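You operate a simulated robot arm through the tools that you are given. There is no shell and no other tool. Be economical: measure what you need, move in short steps, check, and stop when the job is done.

The job below is to be done with a simulated two-armed robot. You get a single attempt, and the scene is never put back.

TASK
Zero the hand gauge and bring machine nine's vacuum to about 45 kPa on it.
Fine: hold the gauge while you press its key once; air valve open, regulator at 3 bar; end within 2 kPa, and mind that the gauge keeps its highest figure; valve and gauge plug stay so.

The check looks at the end state, three seconds after you hand in, the way a careful person would. Anything else that was tipped, shoved, dropped, spilled or broken makes it a failure.

THE ROBOT
Two 7-joint arms with two-finger parallel grippers on one trunk, on a base that drives. Base frame: it is fixed to the floor where the robot stands at the start and does not move with it; the origin is under the middle of the robot, x ahead of it, y to its left, z up. Lengths are in mm, angles in rad, forces in N, time in s.
The left shoulder is at the start at [70, 163, 1195], the right one opposite. With the tool pointing down near the work surface each hand reaches from about 380 to 880 mm from the robot's upright axis, wherever it stands, measured 20 degrees to its own side. Places, roughly: filter [500, 1500, 1000]; machine nine air bleed lever [500, 0, 1100]; machine nine air gauge [500, 100, 1000]; machine nine air plug (3x3x5 cm) [500, 300, 900]; machine nine air valve [400, 400, 1200]; machine nine drain lever [500, 100, 900]; machine nine gas bleed lever [500, 200, 1200]; machine nine gas plug (3x3x5 cm) [500, 200, 900]; machine nine gas valve [400, 200, 1200]; machine nine regulator knob [500, 100, 1100]; machine ten air bleed lever [500, 1600, 1100]; machine ten air plug (3x3x5 cm) [500, 2000, 900]; machine ten air valve [400, 2000, 1200]; machine ten bung [500, 1500, 1000]; machine ten drain lever [500, 1700, 900]; machine ten gas bleed lever [500, 1800, 1200]. Payload 3.43 kg a hand.
The tool frame of a hand sits at the grasp point between the pads (the TCP): z along the fingers, y along the line on which they close. The tips reach 34 mm beyond it. Largest opening 128 mm; finger width 24, thickness 12; the body of the gripper, 48 by 130 mm, starts 96 mm behind the TCP.
Orientation is told as [roll, pitch, yaw] about the base's x, y, z axes, in that order, counted from this pose: with the fingers straight down and closing along the base's y, the tool's x points along the base's -x, its y along +y and its z along -z.

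THE INTERFACE
- The arms move only by the tool play_rows. It takes "left_commands", "right_commands" or both (then of equal length, played together; a hand with none holds still); each is one flat list of numbers, 6 for each row, row after row: the shift along the base's x, y, z in units of 40 mm (1.0 is 40 mm), then the turn, a rotation vector about the base's x, y, z in units of 4 degrees (1.0 is 4 degrees). In form: [tx, ty, tz, ax, ay, az, tx, ty, tz, ax, ay, az, ...]. A call has 1 to 10 rows; each row shifts and turns the commanded pose from where the row before left it. "left_hand" and "right_hand" are, for a hand that has rows, the closure, from 0 (fully open) to 1 (shut), set as the call begins (left out, the last holds). A call with a number of a shift or a turn outside -1 to 1 is refused whole. A row lasts 0.2 s, in which the tool goes at most 50 mm and 0.15 rad; a call with a longer step from one row to the next is refused whole, and so is a gripper value outside its range. A pose out of reach is approached as far as the arm can. The call stops where the force on the tool passes 40 N (or 10 N more than at its start, if that is more) or the arm is blocked; 0.2 s more then pass. Each finger travels about 153 mm/s and halts on what it meets, pressing with about 31 N; the grip force reading is that of the motor and also rises with nothing between the fingers. The clock runs only during rows and for 0.2 s after the last one: add rows that do not move to give the fingers time. The reply holds the time, the measured pose of the TCP, the force on the tool along the base axes, the opening and the grip force, in the units named above and with some noise, with the torque about the TCP (base axes, N m) and any sound that the robot's microphone picked up, and new pictures: "show" is both (left out), scene, wrist or none (wrist: the cameras of the hands that moved).
- Cameras (640 x 400 px; columns grow to the right, rows downward): "scene" is now at [138.3, 10.3, 1439.7]; the picture's right is [0.13, -0.99, 0.00], its down [-0.35, -0.05, -0.94] and it looks along [0.93, 0.12, -0.35] (base axes); focal length 214 px, centre (320, 200). "left" rides on the left gripper at [76, 11, -160] in its tool frame; the picture's right is [-0.15, 0.99, 0.00], its down [-0.88, -0.13, -0.46] and it looks along [-0.45, -0.07, 0.89] (tool axes); focal length 234 px, centre (320, 200). "right" rides on the right gripper at [76, -11, -160] in its tool frame; the picture's right is [0.15, 0.99, 0.00], its down [-0.88, 0.13, -0.46] and it looks along [-0.45, 0.07, 0.89] (tool axes); focal length 234 px, centre (320, 200). There is no depth. A picture from a camera that has moved, and an enlarged one, comes with that camera's place and axes in the base frame and with its lens. The place of the scene camera against the robot may be out by one fixed shift of up to 12 mm in any direction.
- raise_lower(by): slides the trunk up (or, below 0, down) by that many mm; the arms and the scene camera ride with it, the base frame stays. It gives what a move gives, with no picture.
- base_move(legs): drives the robot by 1 to 6 legs, each [ahead, left, turn to the left] in mm, mm and rad, along the robot's own axes; the way and the turn of a leg run together, so that a leg with both is an arc; at most 1500 mm and 3.142 rad a leg. The arms and the cameras ride along, it lands a little off, and it stops where it bumps. It gives what a move gives, and a new picture of the scene camera.
- aim_head(pan, tilt): turns the head with the scene camera to pan (to the left, within 1.501 rad either way) and tilt (down, from -0.506 to 1.204), counted from straight ahead of the robot. It gives what a move gives, and a new picture of the scene camera.
- close_up(camera, box): a new picture of the part [left, top, right, bottom] of that camera's present view, enlarged. No time passes.
- job_done(): hands the job in; it is judged then, once.

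Go step by step. Nothing tells you exact positions but the pictures and the camera data: compare them with the known pose of the tool, close in by small moves and look again before you grip or let go. The budget is 120 turns and 260 pictures, counting those below and the enlarged ones. Unless the task says otherwise, let go and move clear before handing in.

The tools are called after ">>>" by a JSON object that holds its "op" and its "data". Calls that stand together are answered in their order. play_rows: Moves the arms, as the interface text tells. Its arguments: {"type":"object","properties":{"left_commands":{"type":"array","items":{"type":"number"}},"left_hand":{"type":"number"},"right_commands":{"type":"array","items":{"type":"number"}},"right_hand":{"type":"number"},"show":{"type":"string","enum":["both","scene","wrist","none"]}},"required":[]} The other tools are called the same way: raise_lower (by) slides the trunk up or down; base_move (legs) drives the base; aim_head (pan, tilt) turns the head that bears the scene camera; close_up (camera, box) takes an enlarged picture of a part of a camera's view; job_done () hands the job in.

At the start:

```text
clock: 0.0
left_tool_pos: [366.4, 244.9, 1472.6]
left_orientation: [-0.002, 0.0, -0.003]
left_ft_force: [0.1, -0.2, 0.5]
left_ft_torque: [-0.05, -0.01, 0.0]
left_width: 128.1
left_grip_force: 0.0
right_tool_pos: [500.2, -151.5, 1473.2]
right_orientation: [0.0, 0.001, 0.0]
right_ft_force: [-0.2, -0.7, -0.4]
right_ft_torque: [-0.03, 0.0, 0.02]
right_width: 128.1
right_grip_force: 0.0
trunk travel left (down, up): [-675.0, 265.0]
robot x, y, heading: [1.0, 1.6, 0.002]
head pan, tilt: [0.131, 0.356]
```

scene: 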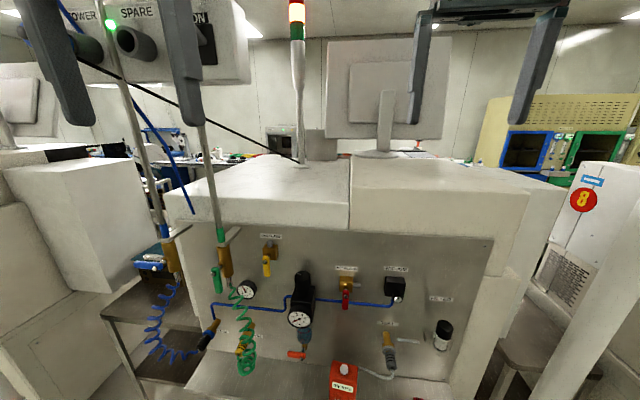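
right: 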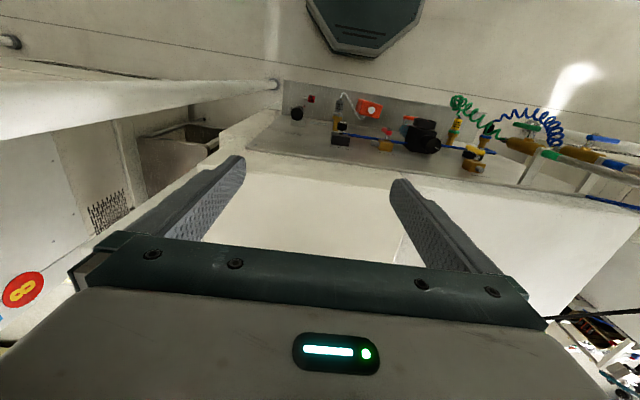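
left: 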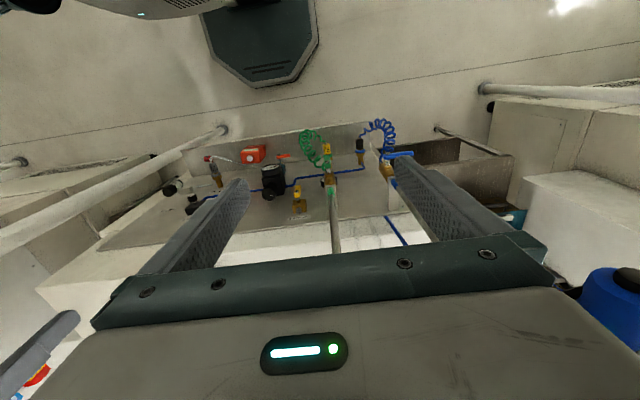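

I see the panel of machine nine ahead, with two droppers (blue air and green gas), a regulator with gauge, levers and an orange hand gauge. I'll look at details first.

>>> {"op": "close_up", "data": {"camera": "scene", "box": [180, 220, 340, 320]}}

>>> {"op": "close_up", "data": {"camera": "scene", "box": [320, 220, 480, 320]}}

>>> {"op": "close_up", "data": {"camera": "scene", "box": [180, 300, 340, 400]}}

>>> {"op": "close_up", "data": {"camera": "scene", "box": [310, 300, 470, 400]}}

>>> {"op": "close_up", "data": {"camera": "scene", "box": [80, 180, 280, 305]}}

>>> {"op": "aim_head", "data": {"pan": 0.0, "tilt": 0.8}}

```text
4.00 times, centred on (260, 270) of scene
camera zoom: at [138.3, 10.3, 1439.7], right [0.13, -0.99, 0.0], down [-0.35, -0.05, -0.94], along [0.93, 0.12, -0.35], focal length 858 px, centre (560, -80)
```

zoom: 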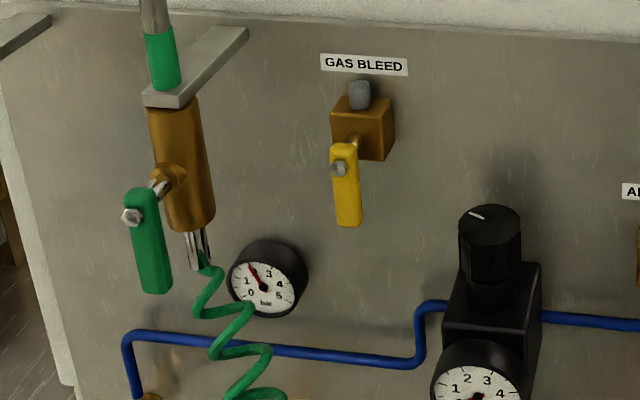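

```text
4.00 times, centred on (400, 270) of scene
camera zoom: at [138.3, 10.3, 1439.7], right [0.13, -0.99, 0.0], down [-0.35, -0.05, -0.94], along [0.93, 0.12, -0.35], focal length 858 px, centre (0, -80)
```

zoom: 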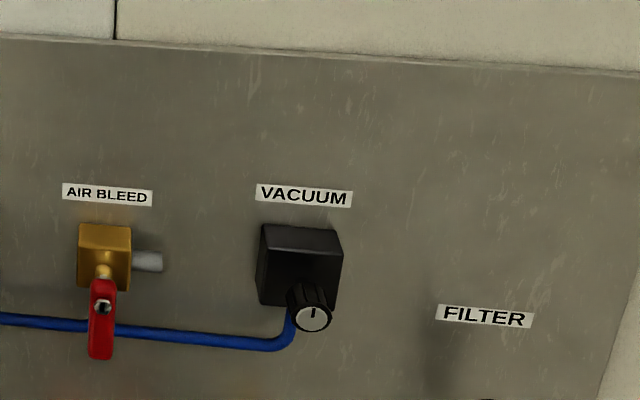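

```text
4.00 times, centred on (260, 350) of scene
camera zoom: at [138.3, 10.3, 1439.7], right [0.13, -0.99, 0.0], down [-0.35, -0.05, -0.94], along [0.93, 0.12, -0.35], focal length 858 px, centre (560, -400)
```

zoom: 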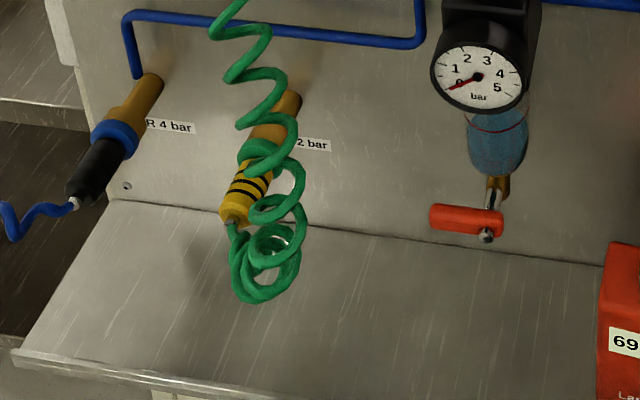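

```text
4.00 times, centred on (390, 350) of scene
camera zoom: at [138.3, 10.3, 1439.7], right [0.13, -0.99, 0.0], down [-0.35, -0.05, -0.94], along [0.93, 0.12, -0.35], focal length 858 px, centre (40, -400)
```

zoom: 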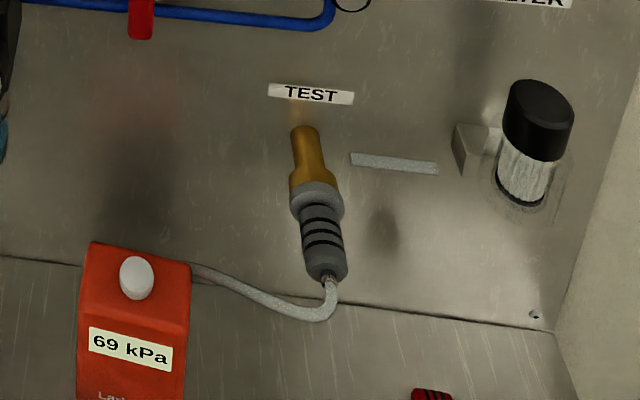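

```text
3.20 times, centred on (180, 242) of scene
camera zoom: at [138.3, 10.3, 1439.7], right [0.13, -0.99, 0.0], down [-0.35, -0.05, -0.94], along [0.93, 0.12, -0.35], focal length 686 px, centre (768, 64)
```

zoom: 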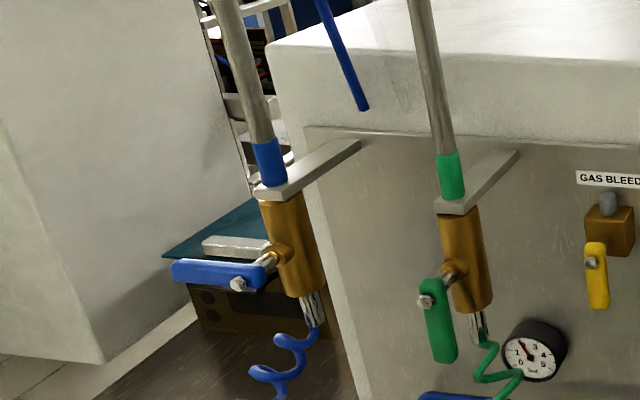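

```text
clock: 0.9
left_tool_pos: [366.2, 245.5, 1473.1]
left_orientation: [-0.002, 0.0, -0.003]
left_ft_force: [-0.2, 0.8, 0.2]
left_ft_torque: [-0.01, -0.01, 0.01]
left_width: 128.0
left_grip_force: 0.1
right_tool_pos: [499.1, -150.2, 1473.0]
right_orientation: [0.0, 0.0, -0.001]
right_ft_force: [0.1, 0.3, 0.0]
right_ft_torque: [0.04, 0.02, 0.02]
right_width: 127.8
right_grip_force: 0.1
trunk travel left (down, up): [-675.0, 265.0]
robot x, y, heading: [-0.1, -0.4, -0.002]
head pan, tilt: [0.0, 0.799]
camera scene: at [126.6, -1.8, 1400.6], right [0.0, -1.0, 0.0], down [-0.72, 0.0, -0.7], along [0.7, 0.0, -0.72], focal length 214 px, centre (320, 200)
```

scene: 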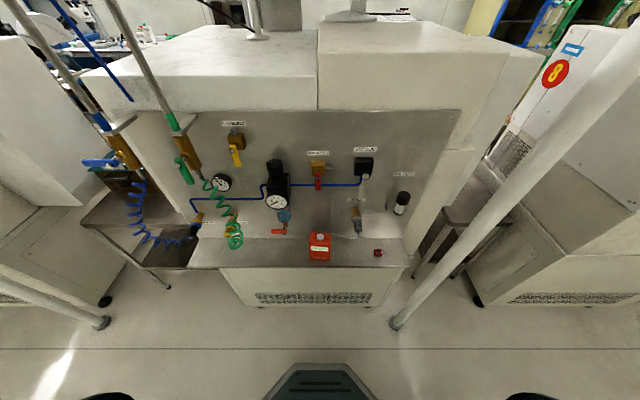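

The air valve is closed (blue handle across), and the orange gauge reads 69 kPa and is plugged into TEST. I'll zoom from this second viewpoint to triangulate.

>>> {"op": "close_up", "data": {"camera": "scene", "box": [260, 140, 420, 240]}}

>>> {"op": "close_up", "data": {"camera": "scene", "box": [260, 200, 420, 300]}}

>>> {"op": "close_up", "data": {"camera": "scene", "box": [80, 100, 240, 200]}}

>>> {"op": "close_up", "data": {"camera": "scene", "box": [160, 160, 320, 260]}}

```text
4.00 times, centred on (340, 190) of scene
camera zoom: at [126.6, -1.8, 1400.6], right [0.0, -1.0, 0.0], down [-0.72, 0.0, -0.7], along [0.7, 0.0, -0.72], focal length 858 px, centre (240, 240)
```

zoom: 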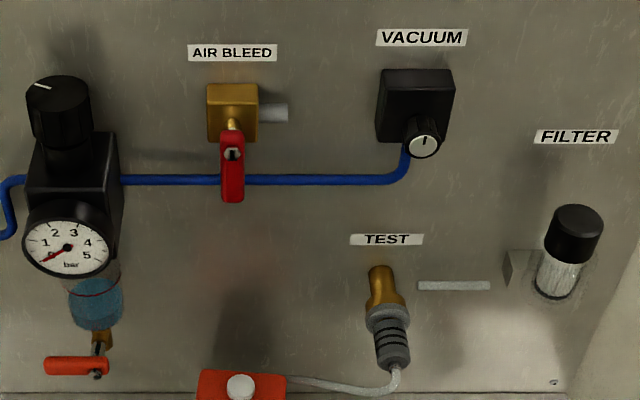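

```text
4.00 times, centred on (340, 250) of scene
camera zoom: at [126.6, -1.8, 1400.6], right [0.0, -1.0, 0.0], down [-0.72, 0.0, -0.7], along [0.7, 0.0, -0.72], focal length 858 px, centre (240, 0)
```

zoom: 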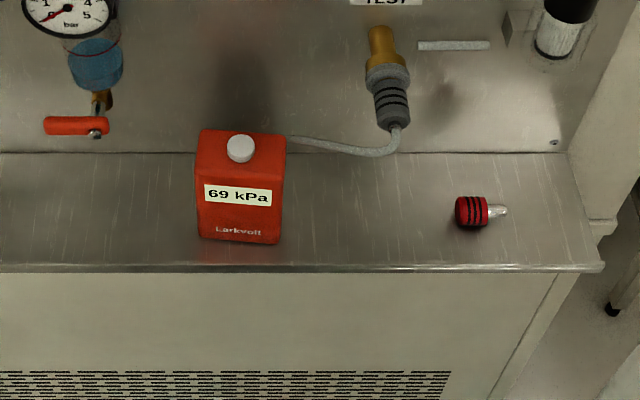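

```text
4.00 times, centred on (160, 150) of scene
camera zoom: at [126.6, -1.8, 1400.6], right [0.0, -1.0, 0.0], down [-0.72, 0.0, -0.7], along [0.7, 0.0, -0.72], focal length 858 px, centre (960, 400)
```

zoom: 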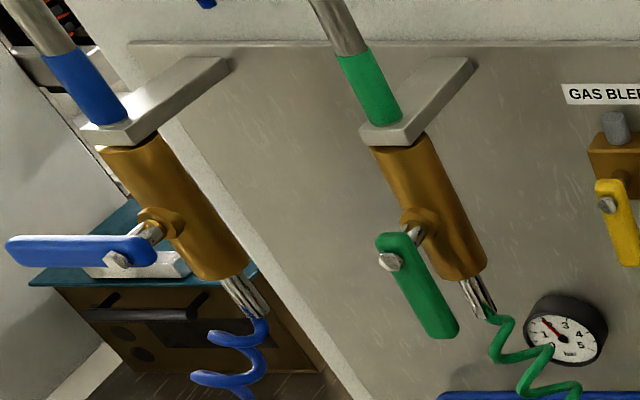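

```text
4.00 times, centred on (240, 210) of scene
camera zoom: at [126.6, -1.8, 1400.6], right [0.0, -1.0, 0.0], down [-0.72, 0.0, -0.7], along [0.7, 0.0, -0.72], focal length 858 px, centre (640, 160)
```

zoom: 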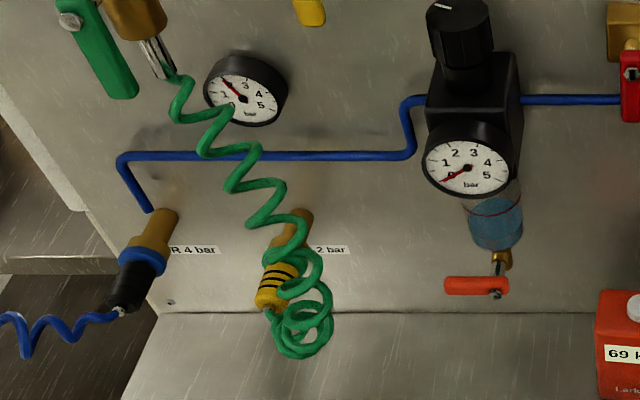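

Air valve must turn from pointing left to pointing down, the regulator knob is on a vertical axis, and the vacuum knob faces me. I'll bring both hands back and lower them, with the left hand tilting forward to view the gauge closely.

>>> {"op": "play_rows", "data": {"left_commands": [-0.4, -0.9, 0, 0, -1, 0, 0, -1, 0, 0, -1, 0, 0, -1, 0, 0, -1, 0, 0, -1, 0, 0, -1, 0, 0, -0.8, -0.7, 0, -1, 0, 0, -0.5, -1, 0, -1, 0, 0, -0.3, -1, 0, -1, 0, 0, 0, -1, 0, -1, 0, 0, 0, -1, 0, -1, 0, 0, 0, -1, 0, -1, 0], "right_commands": [-0.8, -0.5, 0, 0, 0, 0, -0.8, -0.5, 0, 0, 0, 0, -0.8, -0.5, 0, 0, 0, 0, 0, -0.5, -0.7, 0, 0, 0, 0, -0.5, -0.7, 0, 0, 0, 0, 0, -0.8, 0, 0, 0, 0, 0, -0.8, 0, 0, 0, 0, 0, -0.8, 0, 0, 0, 0, 0, -0.8, 0, 0, 0, 0, 0, -0.8, 0, 0, 0], "show": "both"}}

```text
clock: 3.1
left_tool_pos: [351.2, 22.9, 1243.3]
left_orientation: [0.003, -0.697, -0.003]
left_ft_force: [-0.4, -0.4, -0.4]
left_ft_torque: [0.05, 0.01, 0.02]
left_width: 128.0
left_grip_force: 0.0
right_tool_pos: [404.7, -248.0, 1256.5]
right_orientation: [0.0, 0.001, -0.001]
right_ft_force: [0.8, -1.0, 0.6]
right_ft_torque: [0.04, 0.0, -0.01]
right_width: 128.1
right_grip_force: 0.1
trunk travel left (down, up): [-675.0, 265.0]
robot x, y, heading: [3.2, 0.6, 0.0]
head pan, tilt: [0.0, 0.799]
camera scene: at [127.9, -4.3, 1400.5], right [0.0, -1.0, 0.0], down [-0.72, 0.0, -0.7], along [0.7, 0.0, -0.72], focal length 214 px, centre (320, 200)
camera right: at [329.1, -261.8, 1416.9], right [-0.15, 0.99, 0.0], down [0.88, 0.13, 0.46], along [0.45, 0.07, -0.89], focal length 234 px, centre (320, 200)
camera left: at [192.0, 35.6, 1317.9], right [0.11, 0.99, 0.1], down [0.38, -0.13, 0.91], along [0.92, -0.07, -0.39], focal length 234 px, centre (320, 200)
```

scene: 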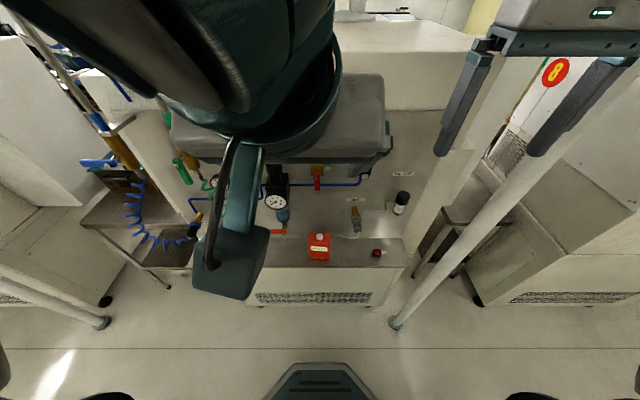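
right: 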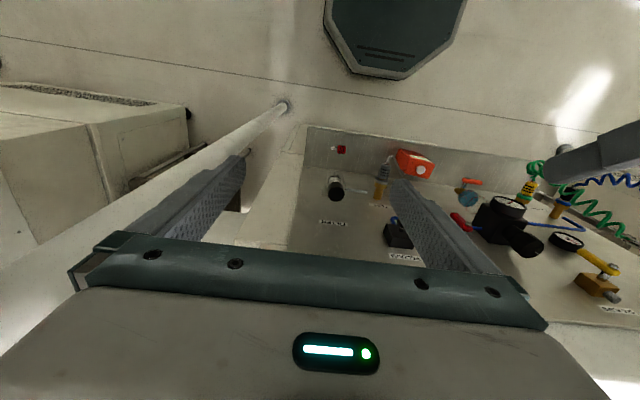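
left: 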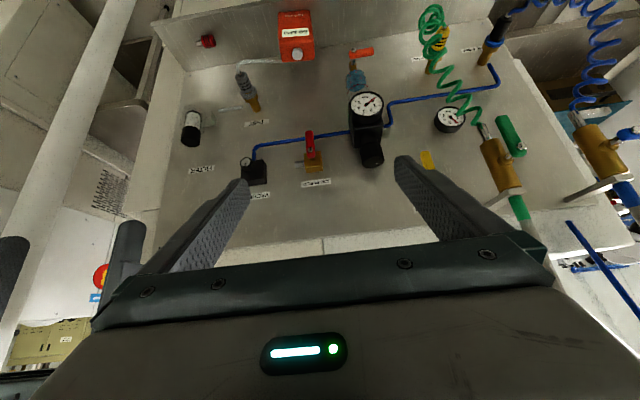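

The wrist views triangulate the gauge key at about (480, 1, 898). I'll zoom the wrist views for accurate coordinates of the knobs and handles.

>>> {"op": "close_up", "data": {"camera": "left", "box": [160, 80, 320, 180]}}

>>> {"op": "close_up", "data": {"camera": "left", "box": [230, 0, 390, 100]}}

>>> {"op": "close_up", "data": {"camera": "left", "box": [310, 70, 470, 170]}}

>>> {"op": "close_up", "data": {"camera": "left", "box": [470, 90, 630, 190]}}

>>> {"op": "close_up", "data": {"camera": "right", "box": [320, 140, 480, 240]}}

>>> {"op": "close_up", "data": {"camera": "right", "box": [440, 160, 600, 260]}}

```text
4.00 times, centred on (240, 130) of left
camera zoom: at [192.0, 35.6, 1317.9], right [0.11, 0.99, 0.1], down [0.38, -0.13, 0.91], along [0.92, -0.07, -0.39], focal length 937 px, centre (640, 480)
```

zoom: 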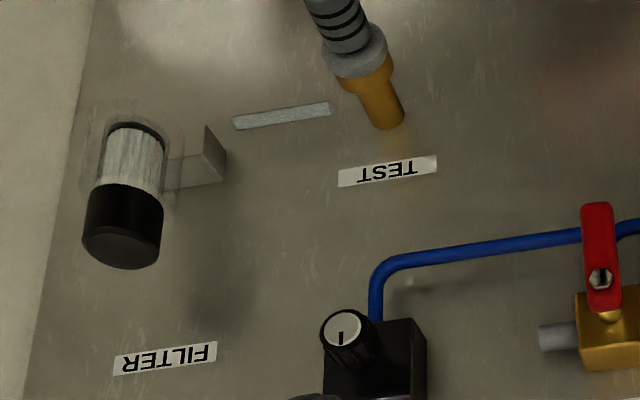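

```text
4.00 times, centred on (310, 50) of left
camera zoom: at [192.0, 35.6, 1317.9], right [0.11, 0.99, 0.1], down [0.38, -0.13, 0.91], along [0.92, -0.07, -0.39], focal length 937 px, centre (360, 800)
```

zoom: 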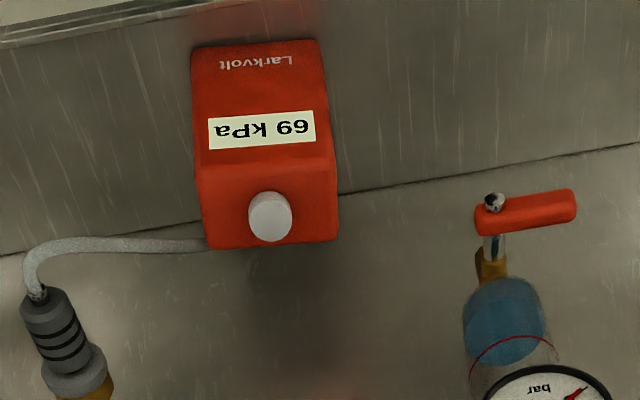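

```text
4.00 times, centred on (390, 120) of left
camera zoom: at [192.0, 35.6, 1317.9], right [0.11, 0.99, 0.1], down [0.38, -0.13, 0.91], along [0.92, -0.07, -0.39], focal length 937 px, centre (40, 520)
```

zoom: 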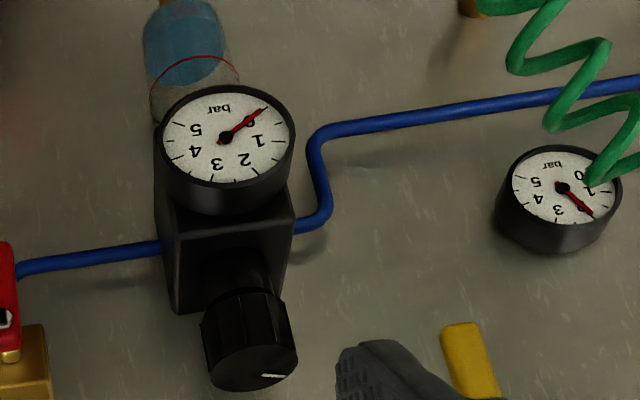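

```text
4.00 times, centred on (550, 140) of left
camera zoom: at [192.0, 35.6, 1317.9], right [0.11, 0.99, 0.1], down [0.38, -0.13, 0.91], along [0.92, -0.07, -0.39], focal length 937 px, centre (-600, 440)
```

zoom: 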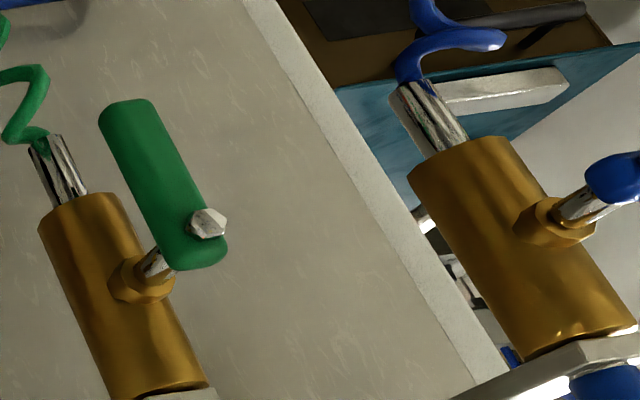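

```text
4.00 times, centred on (400, 190) of right
camera zoom: at [329.1, -261.8, 1416.9], right [-0.15, 0.99, 0.0], down [0.88, 0.13, 0.46], along [0.45, 0.07, -0.89], focal length 937 px, centre (0, 240)
```

zoom: 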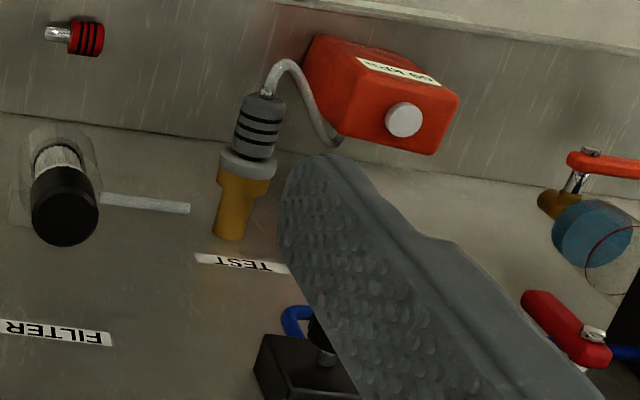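

```text
4.00 times, centred on (520, 210) of right
camera zoom: at [329.1, -261.8, 1416.9], right [-0.15, 0.99, 0.0], down [0.88, 0.13, 0.46], along [0.45, 0.07, -0.89], focal length 937 px, centre (-480, 160)
```

zoom: 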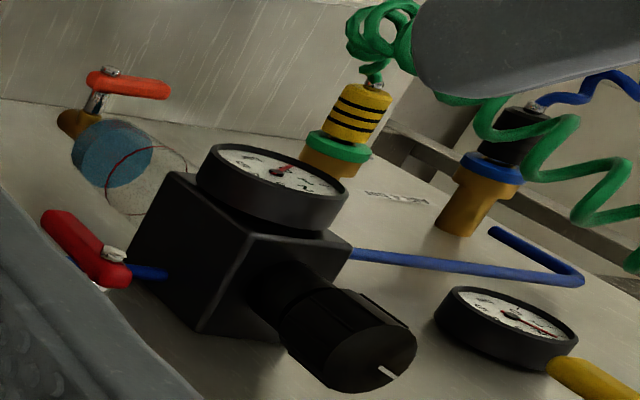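

Geometry so far: gauge box about x 454–504, y ±32, z 815–888, key at (480, 1, 898); regulator knob top (511, 100, 1129); vacuum knob near (531, −114, 1080). I'll back the base 150 mm so both arms have room to approach from the front.

>>> {"op": "base_move", "data": {"legs": [[-150, 0, 0]]}}

```text
clock: 4.5
left_tool_pos: [198.9, 24.9, 1244.8]
left_orientation: [0.0, -0.697, -0.001]
left_ft_force: [0.5, -0.1, -0.1]
left_ft_torque: [0.03, 0.0, 0.0]
left_width: 127.9
left_grip_force: 0.1
right_tool_pos: [250.6, -247.7, 1256.3]
right_orientation: [0.0, 0.002, -0.002]
right_ft_force: [-0.3, 0.3, -0.5]
right_ft_torque: [-0.02, 0.04, 0.0]
right_width: 127.9
right_grip_force: 0.2
trunk travel left (down, up): [-675.0, 265.0]
robot x, y, heading: [-154.0, 2.3, 0.001]
head pan, tilt: [0.0, 0.799]
camera scene: at [-26.5, -1.9, 1400.3], right [0.0, -1.0, 0.0], down [-0.72, 0.0, -0.7], along [0.7, 0.0, -0.72], focal length 214 px, centre (320, 200)
```

scene: 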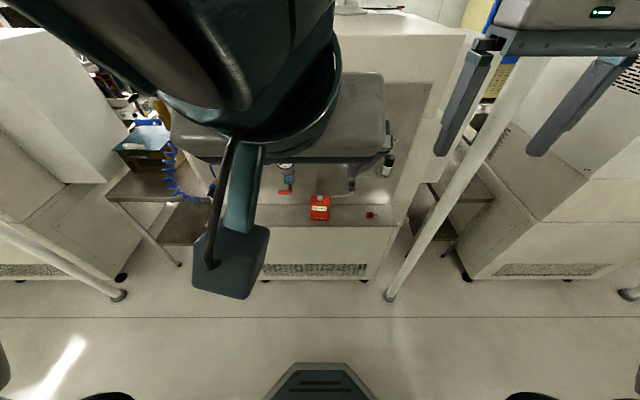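

Lowering the left hand in front of the gauge with near-horizontal fingers; the right hand closes and tilts forward to stand by.

>>> {"op": "play_rows", "data": {"left_commands": [0.2, -0.06, -0.96, 0, -0.87, 0, 0.2, -0.06, -0.96, 0, -0.87, 0, 0.2, -0.06, -0.96, 0, -0.87, 0, 0.2, -0.06, -0.96, 0, -0.87, 0, 0.2, -0.06, -0.96, 0, -0.87, 0, 0.2, -0.06, -0.96, 0, -0.87, 0, 0.2, -0.06, -0.96, 0, -0.87, 0, 0.2, -0.06, -0.96, 0, -0.87, 0, 0.2, -0.06, -0.96, 0, -0.87, 0, 0.2, -0.06, -0.96, 0, -0.87, 0], "right_commands": [0.2, 0.1, -0.4, 0, -0.75, 0, 0.2, 0.1, -0.4, 0, -0.75, 0, 0.2, 0.1, -0.4, 0, -0.75, 0, 0.2, 0.1, -0.4, 0, -0.75, 0, 0.2, 0.1, -0.4, 0, -0.75, 0, 0.2, 0.1, -0.4, 0, -0.75, 0, 0.2, 0.1, -0.4, 0, -0.75, 0, 0.2, 0.1, -0.4, 0, -0.75, 0, 0.2, 0.1, -0.4, 0, -0.75, 0, 0.2, 0.1, -0.4, 0, -0.75, 0], "right_hand": 1, "left_hand": 0, "show": "both"}}

```text
clock: 6.7
left_tool_pos: [334.1, -44.1, 885.4]
left_orientation: [0.001, -1.302, -0.004]
left_ft_force: [0.2, -0.5, 0.4]
left_ft_torque: [0.0, -0.02, 0.02]
left_width: 127.8
left_grip_force: 0.0
left hand out of reach, approached as far as the arm can: row 2, 3, 4, 9, 10
right_tool_pos: [331.9, -207.8, 1097.0]
right_orientation: [0.003, -0.523, -0.001]
right_ft_force: [0.2, 0.2, 0.0]
right_ft_torque: [0.0, -0.04, -0.01]
right_width: 0.0
right_grip_force: 31.0
trunk travel left (down, up): [-675.0, 265.0]
robot x, y, heading: [-154.3, 3.4, 0.001]
head pan, tilt: [0.0, 0.799]
camera scene: at [-26.1, -2.2, 1400.5], right [0.0, -1.0, 0.0], down [-0.72, 0.0, -0.7], along [0.7, 0.0, -0.72], focal length 214 px, centre (320, 200)
camera right: at [186.8, -219.1, 1198.0], right [-0.13, 0.99, -0.07], down [0.54, 0.13, 0.83], along [0.83, 0.07, -0.55], focal length 234 px, centre (320, 200)
camera left: at [161.8, -30.1, 854.4], right [0.04, 0.99, 0.14], down [-0.21, -0.13, 0.97], along [0.98, -0.07, 0.2], focal length 234 px, centre (320, 200)
```

scene: 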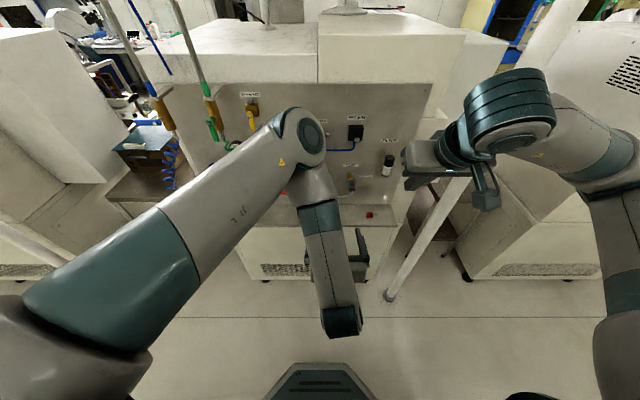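
right: 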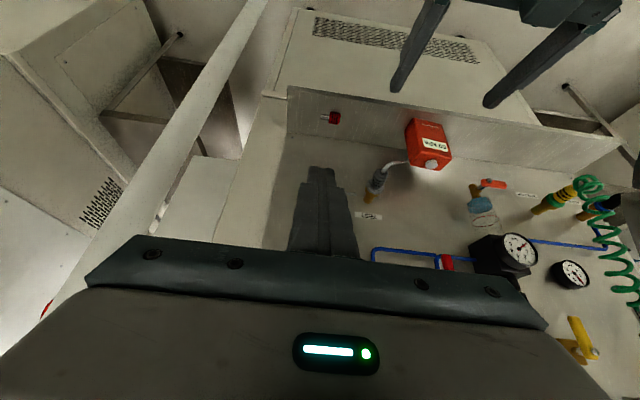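
left: 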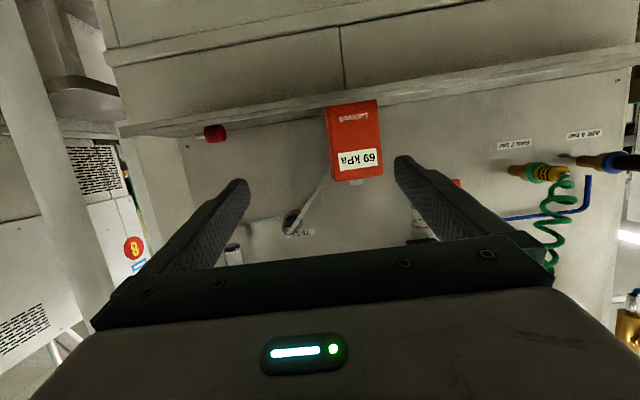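

The left arm reaches awkwardly with its elbow high over the gauge. I'll lower the trunk so the shoulders are nearer the gauge's height.

>>> {"op": "raise_lower", "data": {"by": -220}}

>>> {"op": "play_rows", "data": {"left_commands": [-0.2, 0.6, 0.9, 0, 0, 0, -0.2, 0.6, 0.9, 0, 0, 0, -0.2, 0.3, 1, 0, 0, 0, 0, 0, 1, 0, 0, 0, 0, 0, 0.9, 0, 0, 0], "right_commands": [0, 0, 1, 0, 0, 0, 0, 0, 1, 0, 0, 0, 0, 0, 1, 0, 0, 0, 0, 0, 1, 0, 0, 0, 0, 0, 1, 0, 0, 0], "show": "both"}}

```text
clock: 9.0
left_tool_pos: [333.6, -43.3, 666.0]
left_orientation: [0.006, -1.301, -0.007]
left_ft_force: [-0.1, 0.5, -0.1]
left_ft_torque: [0.02, 0.0, -0.01]
left_width: 128.1
left_grip_force: 0.0
right_tool_pos: [331.1, -206.2, 877.8]
right_orientation: [0.0, -0.524, -0.001]
right_ft_force: [0.0, 0.4, 0.5]
right_ft_torque: [0.0, 0.03, 0.02]
right_width: 0.0
right_grip_force: 31.3
trunk travel left (down, up): [-455.0, 485.0]
robot x, y, heading: [-159.8, 1.9, -0.001]
head pan, tilt: [0.0, 0.799]
```

```text
clock: 10.2
left_tool_pos: [327.9, -3.3, 851.3]
left_orientation: [0.005, -1.302, -0.007]
left_ft_force: [0.1, 0.7, 0.2]
left_ft_torque: [0.01, 0.0, -0.01]
left_width: 128.0
left_grip_force: 0.1
left hand out of reach, approached as far as the arm can: row 2, 4, 5
right_tool_pos: [327.5, -207.1, 1079.8]
right_orientation: [-0.001, -0.524, 0.0]
right_ft_force: [-0.2, 0.4, -0.1]
right_ft_torque: [-0.02, -0.03, -0.06]
right_width: 0.0
right_grip_force: 31.0
trunk travel left (down, up): [-455.0, 485.0]
robot x, y, heading: [-152.9, -1.0, 0.004]
head pan, tilt: [0.0, 0.799]
camera scene: at [-29.8, -1.1, 1180.6], right [0.0, -1.0, 0.0], down [-0.72, 0.0, -0.7], along [0.7, 0.0, -0.72], focal length 214 px, centre (320, 200)
camera right: at [182.3, -219.2, 1181.0], right [-0.13, 0.99, -0.07], down [0.53, 0.13, 0.84], along [0.84, 0.07, -0.55], focal length 234 px, centre (320, 200)
camera left: at [154.6, 10.0, 820.7], right [0.04, 0.99, 0.14], down [-0.21, -0.13, 0.97], along [0.98, -0.07, 0.2], focal length 234 px, centre (320, 200)
```

scene: 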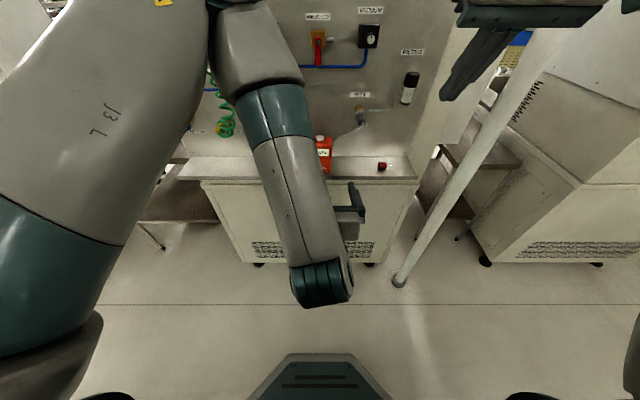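
right: 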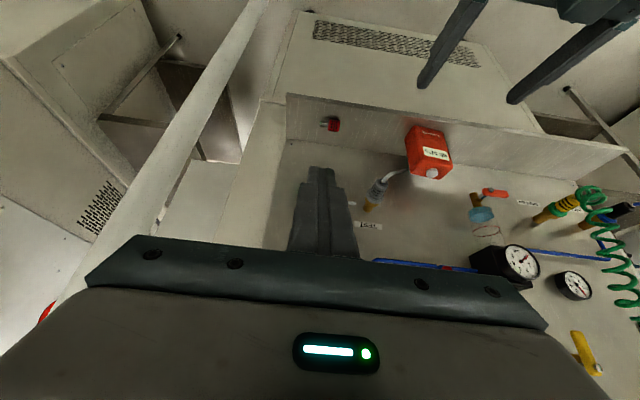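
left: 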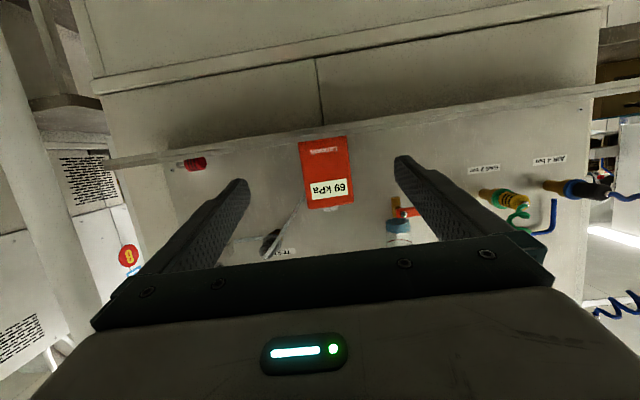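

Still folded; I'll back off another 170 mm so the left arm stretches forward, then re-extend to the gauge front.

>>> {"op": "base_move", "data": {"legs": [[-170, 0, 0]]}}

>>> {"op": "play_rows", "data": {"left_commands": [0.9, 0.02, 0.02, 0, 0, 0, 0.9, 0.02, 0, 0, 0, 0, 0.9, 0.02, 0, 0, 0, 0, 0.9, 0, 0, 0, 0, 0, 0.9, 0, 0, 0, 0, 0], "right_commands": [0.8, 0, 0, 0, 0, 0, 0.8, 0, 0, 0, 0, 0, 0.8, 0, 0, 0, 0, 0, 0.8, 0, 0, 0, 0, 0, 0, 0, 0, 0, 0, 0], "show": "both"}}

```text
clock: 11.3
left_tool_pos: [275.1, -5.8, 853.9]
left_orientation: [0.013, -1.306, -0.035]
left_ft_force: [-0.9, -0.2, 1.0]
left_ft_torque: [0.02, 0.01, 0.01]
left_width: 127.9
left_grip_force: 0.1
right_tool_pos: [269.6, -211.4, 1082.9]
right_orientation: [0.002, -0.529, -0.019]
right_ft_force: [-1.7, 0.4, 0.6]
right_ft_torque: [0.02, -0.12, 0.02]
right_width: 0.1
right_grip_force: 31.0
trunk travel left (down, up): [-455.0, 485.0]
robot x, y, heading: [-200.6, 4.6, -0.018]
head pan, tilt: [0.0, 0.799]
stopped in leg 1: the robot was blocked; the commanded pose is now the measured one
camera scene: at [-83.9, 1.7, 1181.5], right [-0.02, -1.0, 0.0], down [-0.71, 0.02, -0.7], along [0.7, -0.01, -0.71], focal length 214 px, centre (320, 200)
```

scene: 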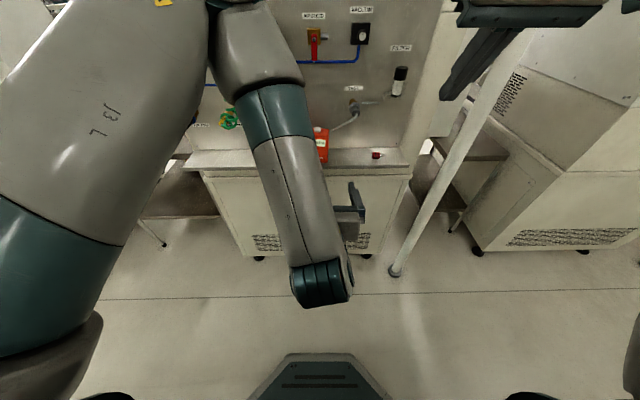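

```text
clock: 12.5
left_tool_pos: [463.7, 2.3, 850.5]
left_orientation: [0.007, -1.301, -0.025]
left_ft_force: [0.3, 0.0, 0.9]
left_ft_torque: [0.0, 0.01, -0.01]
left_width: 127.8
left_grip_force: 0.1
right_tool_pos: [404.4, -204.3, 1077.8]
right_orientation: [0.001, -0.522, -0.018]
right_ft_force: [0.4, -0.6, 0.7]
right_ft_torque: [0.0, -0.01, 0.04]
right_width: 0.0
right_grip_force: 30.7
trunk travel left (down, up): [-455.0, 485.0]
robot x, y, heading: [-202.6, 6.5, -0.02]
head pan, tilt: [0.0, 0.799]
camera scene: at [-77.4, 3.8, 1180.5], right [-0.02, -1.0, 0.0], down [-0.72, 0.01, -0.7], along [0.7, -0.01, -0.72], focal length 214 px, centre (320, 200)
camera right: at [258.1, -213.7, 1179.6], right [-0.11, 0.99, -0.07], down [0.54, 0.12, 0.83], along [0.84, 0.05, -0.55], focal length 234 px, centre (320, 200)
camera left: at [289.7, 17.4, 819.4], right [0.06, 0.99, 0.14], down [-0.21, -0.13, 0.97], along [0.98, -0.09, 0.2], focal length 234 px, centre (320, 200)
```

scene: 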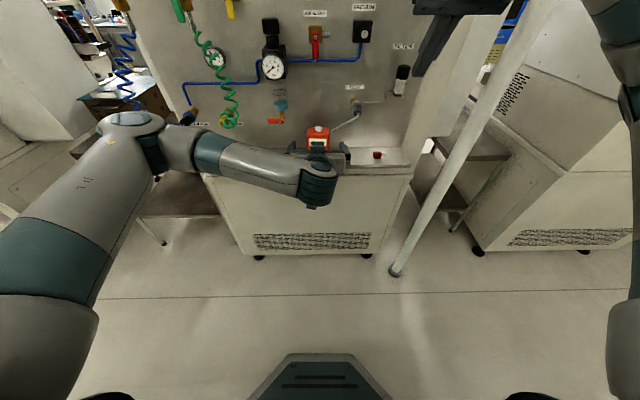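
right: 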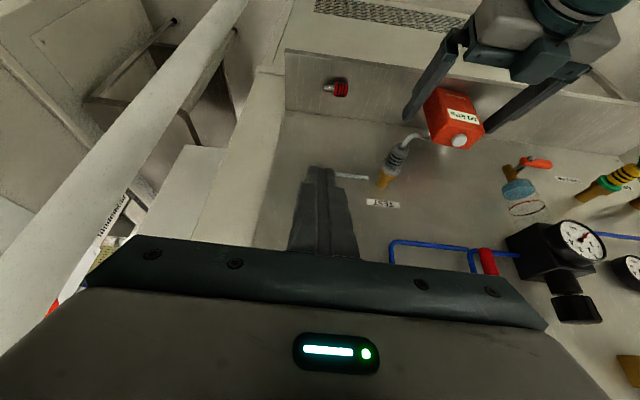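
left: 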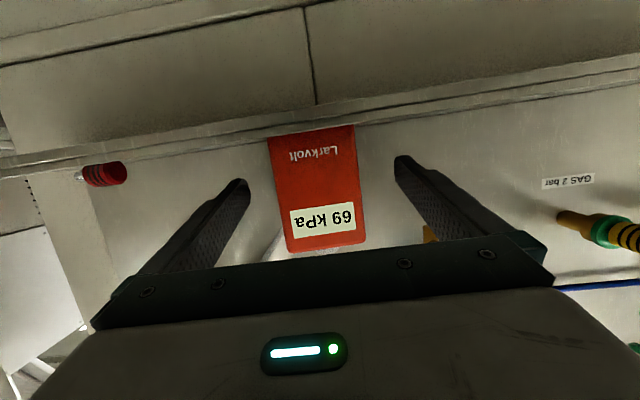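

The left arm is now in a good pose with the fingers straddling the gauge. I'll check the depth before closing.

>>> {"op": "close_up", "data": {"camera": "right", "box": [370, 50, 610, 200]}}

>>> {"op": "close_up", "data": {"camera": "scene", "box": [260, 100, 420, 200]}}

```text
2.67 times, centred on (490, 125) of right
camera zoom: at [258.1, -213.7, 1179.6], right [-0.11, 0.99, -0.07], down [0.54, 0.12, 0.83], along [0.84, 0.05, -0.55], focal length 624 px, centre (-133, 400)
```

zoom: 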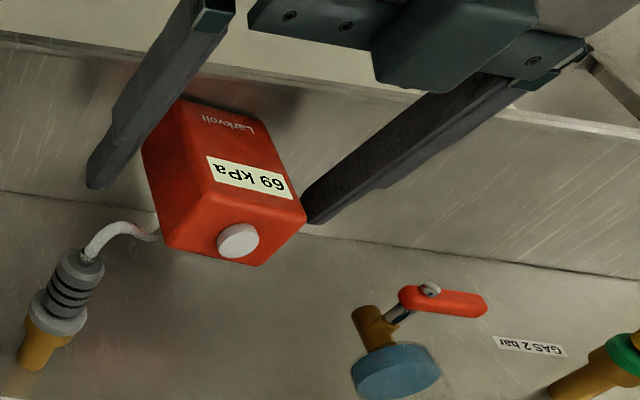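

```text
4.00 times, centred on (340, 150) of scene
camera zoom: at [-77.4, 3.8, 1180.5], right [-0.02, -1.0, 0.0], down [-0.72, 0.01, -0.7], along [0.7, -0.01, -0.72], focal length 858 px, centre (240, 400)
```

zoom: 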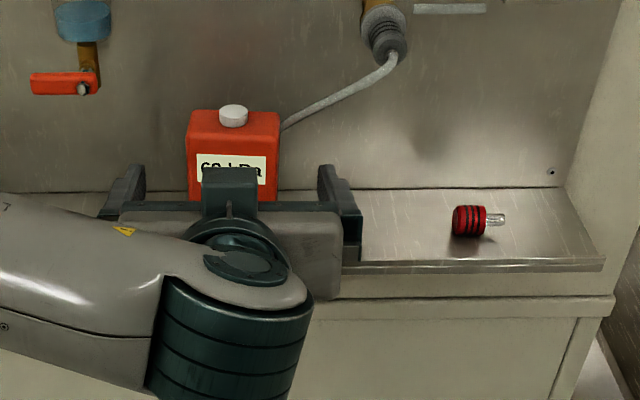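

Depth looks right, so I close the left hand on the gauge.

>>> {"op": "play_rows", "data": {"left_commands": [0, 0, 0, 0, 0, 0, 0, 0, 0, 0, 0, 0, 0, 0, 0, 0, 0, 0, 0, 0, 0, 0, 0, 0], "left_hand": 1, "show": "scene"}}

>>> {"op": "close_up", "data": {"camera": "right", "box": [370, 50, 610, 200]}}

```text
clock: 13.5
left_tool_pos: [460.9, 1.0, 849.8]
left_orientation: [0.008, -1.302, -0.025]
left_ft_force: [1.5, 0.7, 3.0]
left_ft_torque: [-0.11, -0.18, 0.05]
left_width: 63.4
left_grip_force: 31.4
right_tool_pos: [401.0, -203.5, 1078.4]
right_orientation: [-0.002, -0.525, -0.018]
right_ft_force: [0.5, -0.3, -0.5]
right_ft_torque: [0.02, 0.0, -0.03]
right_width: 0.0
right_grip_force: 31.0
trunk travel left (down, up): [-455.0, 485.0]
robot x, y, heading: [-204.6, 8.6, -0.019]
head pan, tilt: [0.0, 0.799]
camera scene: at [-78.0, 3.6, 1180.6], right [-0.02, -1.0, 0.0], down [-0.72, 0.01, -0.7], along [0.7, -0.01, -0.72], focal length 214 px, centre (320, 200)
```

scene: 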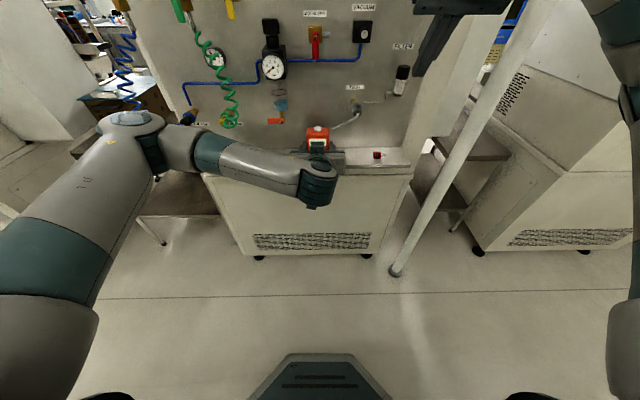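

```text
2.67 times, centred on (490, 125) of right
camera zoom: at [257.2, -213.8, 1179.9], right [-0.11, 0.99, -0.07], down [0.54, 0.12, 0.83], along [0.84, 0.05, -0.55], focal length 624 px, centre (-133, 400)
```

zoom: 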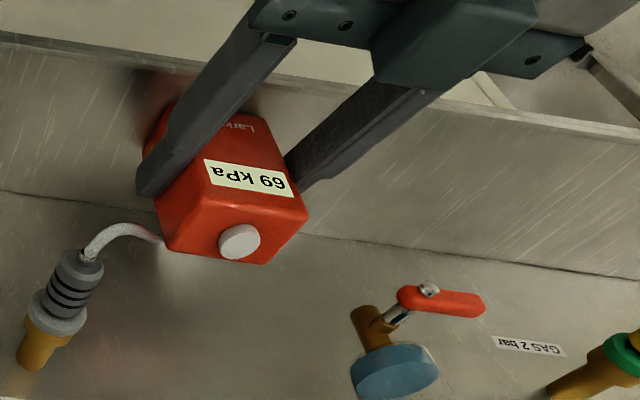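

Gauge held (63 mm). Moving the closed right fingers above the key.

>>> {"op": "play_rows", "data": {"right_commands": [0.17, 0.85, -0.4, 0, 0, 0, 0.17, 0.85, -0.4, 0, 0, 0, 0.17, 0.85, -0.4, 0, 0, 0, 0.17, 0.85, -0.4, 0, 0, 0, 0.17, 0.85, -0.4, 0, 0, 0, 0.17, 0.85, -0.4, 0, 0, 0], "show": "both"}}

```text
clock: 14.9
left_tool_pos: [461.3, 1.5, 850.5]
left_orientation: [0.006, -1.302, -0.025]
left_ft_force: [0.0, 1.2, 2.0]
left_ft_torque: [-0.02, -0.12, 0.0]
left_width: 63.7
left_grip_force: 31.0
right_tool_pos: [446.7, -4.2, 980.9]
right_orientation: [0.002, -0.524, -0.016]
right_ft_force: [-0.1, -0.4, -0.2]
right_ft_torque: [0.0, 0.01, -0.02]
right_width: 0.0
right_grip_force: 31.2
trunk travel left (down, up): [-455.0, 485.0]
robot x, y, heading: [-206.0, 6.9, -0.02]
head pan, tilt: [0.0, 0.799]
camera scene: at [-78.0, 4.2, 1180.6], right [-0.02, -1.0, 0.0], down [-0.72, 0.01, -0.7], along [0.7, -0.01, -0.72], focal length 214 px, centre (320, 200)
camera right: at [302.0, -13.5, 1082.2], right [-0.11, 0.99, -0.07], down [0.54, 0.12, 0.83], along [0.84, 0.05, -0.55], focal length 234 px, centre (320, 200)
```

scene: 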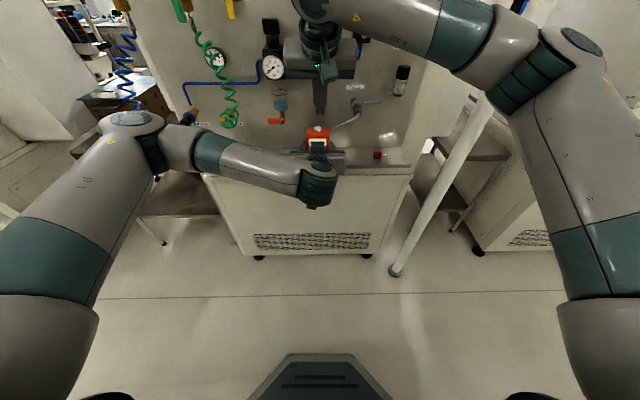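
right: 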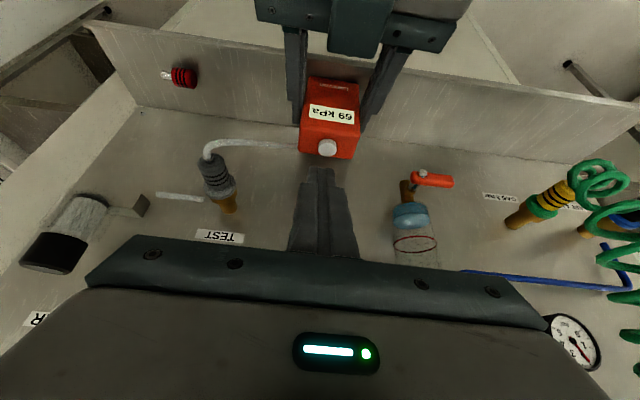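

Aligning the fingertip over the key, about 13 mm above.

>>> {"op": "play_rows", "data": {"right_commands": [0.22, 0.06, -0.4, 0, 0, 0, 0.21, 0.06, -0.4, 0, 0, 0, 0, 0, -0.15, 0, 0, 0], "show": "wrist"}}

>>> {"op": "close_up", "data": {"camera": "scene", "box": [270, 80, 370, 160]}}

>>> {"op": "close_up", "data": {"camera": "right", "box": [270, 80, 390, 180]}}

```text
clock: 15.7
left_tool_pos: [460.6, 1.1, 850.1]
left_orientation: [0.006, -1.301, -0.026]
left_ft_force: [-0.5, -0.5, 3.6]
left_ft_torque: [-0.02, -0.15, -0.04]
left_width: 63.4
left_grip_force: 31.3
right_tool_pos: [460.5, 0.7, 943.6]
right_orientation: [0.0, -0.523, -0.016]
right_ft_force: [0.4, 0.1, -0.1]
right_ft_torque: [0.0, -0.02, -0.05]
right_width: 0.0
right_grip_force: 30.5
trunk travel left (down, up): [-455.0, 485.0]
robot x, y, heading: [-205.6, 8.7, -0.016]
head pan, tilt: [0.0, 0.799]
camera right: at [316.4, -9.6, 1045.3], right [-0.11, 0.99, -0.07], down [0.54, 0.12, 0.84], along [0.84, 0.05, -0.55], focal length 234 px, centre (320, 200)
```

right: 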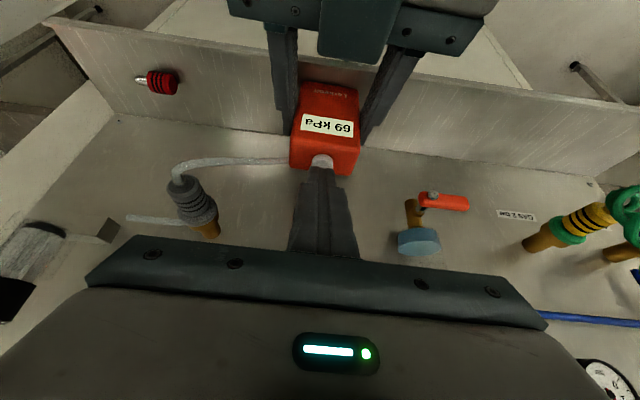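

```text
5.00 times, centred on (320, 120) of scene
camera zoom: at [-78.2, 3.5, 1180.6], right [-0.02, -1.0, 0.0], down [-0.72, 0.01, -0.7], along [0.7, -0.01, -0.72], focal length 1072 px, centre (320, 600)
```

zoom: 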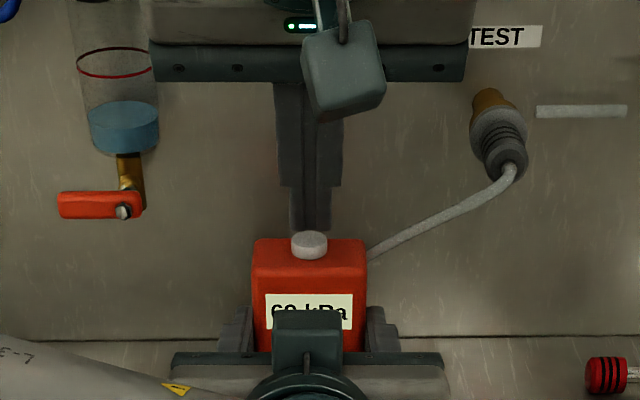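

```text
4.00 times, centred on (330, 130) of right
camera zoom: at [316.4, -9.6, 1045.3], right [-0.11, 0.99, -0.07], down [0.54, 0.12, 0.84], along [0.84, 0.05, -0.55], focal length 937 px, centre (280, 480)
```

zoom: 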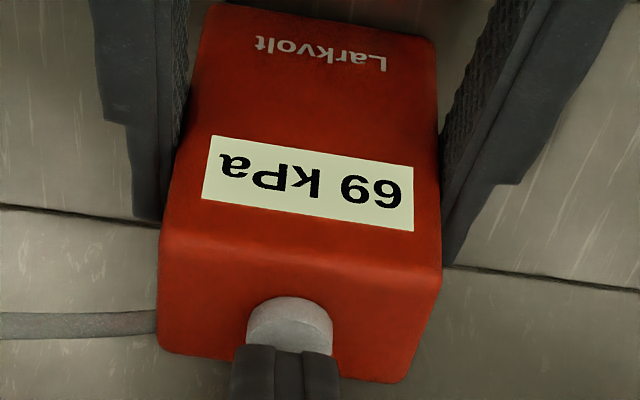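

The tilted tip's lowest corner lies ~12 mm nearer me, so I shift forward 11 mm and then press down in small steps.

>>> {"op": "play_rows", "data": {"right_commands": [0.28, 0, 0, 0, 0, 0, 0, 0, -0.1, 0, 0, 0, 0, 0, -0.1, 0, 0, 0], "show": "none"}}

>>> {"op": "close_up", "data": {"camera": "scene", "box": [270, 80, 370, 160]}}

>>> {"op": "close_up", "data": {"camera": "right", "box": [270, 80, 390, 180]}}

```text
clock: 16.5
left_tool_pos: [461.7, 1.4, 850.2]
left_orientation: [0.007, -1.302, -0.026]
left_ft_force: [0.4, -0.3, 2.8]
left_ft_torque: [0.02, -0.26, 0.0]
left_width: 63.4
left_grip_force: 30.6
right_tool_pos: [471.8, 0.8, 935.7]
right_orientation: [0.001, -0.524, -0.018]
right_ft_force: [0.5, 0.0, 1.9]
right_ft_torque: [0.01, -0.02, -0.02]
right_width: 0.1
right_grip_force: 31.3
trunk travel left (down, up): [-455.0, 485.0]
robot x, y, heading: [-208.2, 8.3, -0.022]
head pan, tilt: [0.0, 0.799]
```

```text
5.00 times, centred on (320, 120) of scene
camera zoom: at [-78.2, 3.5, 1180.6], right [-0.02, -1.0, 0.0], down [-0.72, 0.01, -0.7], along [0.7, -0.01, -0.72], focal length 1072 px, centre (320, 600)
```

zoom: 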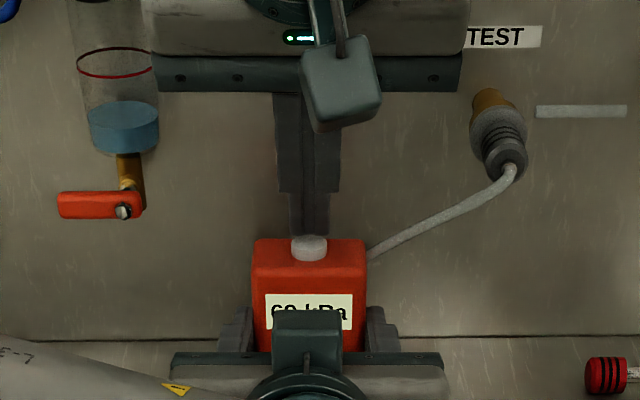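

```text
4.00 times, centred on (330, 130) of right
camera zoom: at [326.1, -9.0, 1037.7], right [-0.11, 0.99, -0.07], down [0.54, 0.12, 0.84], along [0.84, 0.05, -0.54], focal length 937 px, centre (280, 480)
```

zoom: 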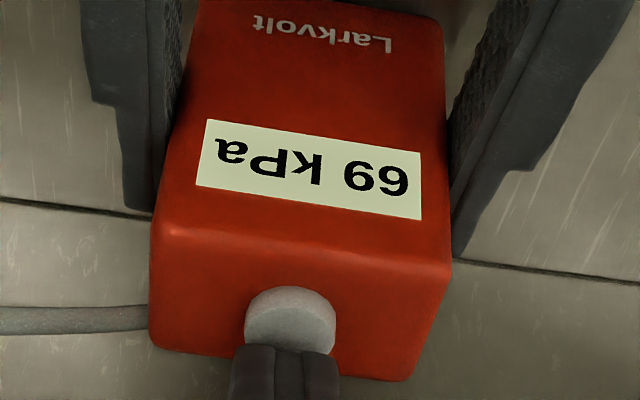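

Contact has begun (~2 N). Pressing further in small steps.

>>> {"op": "play_rows", "data": {"right_commands": [0, 0, -0.06, 0, 0, 0, 0, 0, -0.06, 0, 0, 0], "show": "none"}}

>>> {"op": "close_up", "data": {"camera": "right", "box": [270, 80, 390, 180]}}

```text
clock: 17.1
left_tool_pos: [461.2, 1.3, 851.1]
left_orientation: [0.01, -1.304, -0.027]
left_ft_force: [7.0, -3.6, -0.8]
left_ft_torque: [0.19, -0.26, -0.02]
left_width: 63.6
left_grip_force: 30.9
right_tool_pos: [471.5, 0.2, 932.6]
right_orientation: [0.001, -0.525, -0.015]
right_ft_force: [-3.0, 3.4, 9.4]
right_ft_torque: [0.13, 0.02, 0.03]
right_width: 0.0
right_grip_force: 30.7
trunk travel left (down, up): [-455.0, 485.0]
robot x, y, heading: [-204.0, 5.7, -0.02]
head pan, tilt: [0.0, 0.799]
heard: click
```

```text
4.00 times, centred on (330, 130) of right
camera zoom: at [326.6, -9.4, 1033.5], right [-0.11, 0.99, -0.07], down [0.54, 0.12, 0.84], along [0.84, 0.05, -0.54], focal length 937 px, centre (280, 480)
```

zoom: 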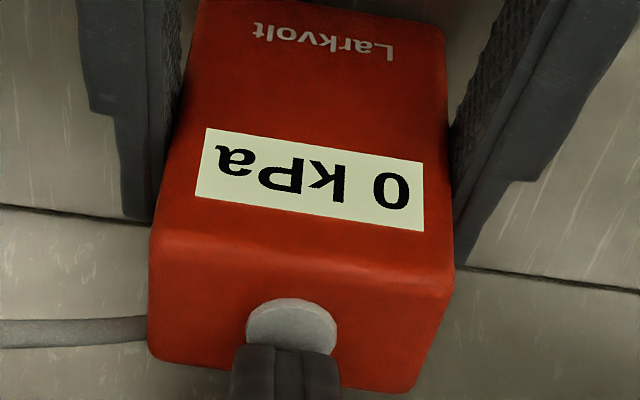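

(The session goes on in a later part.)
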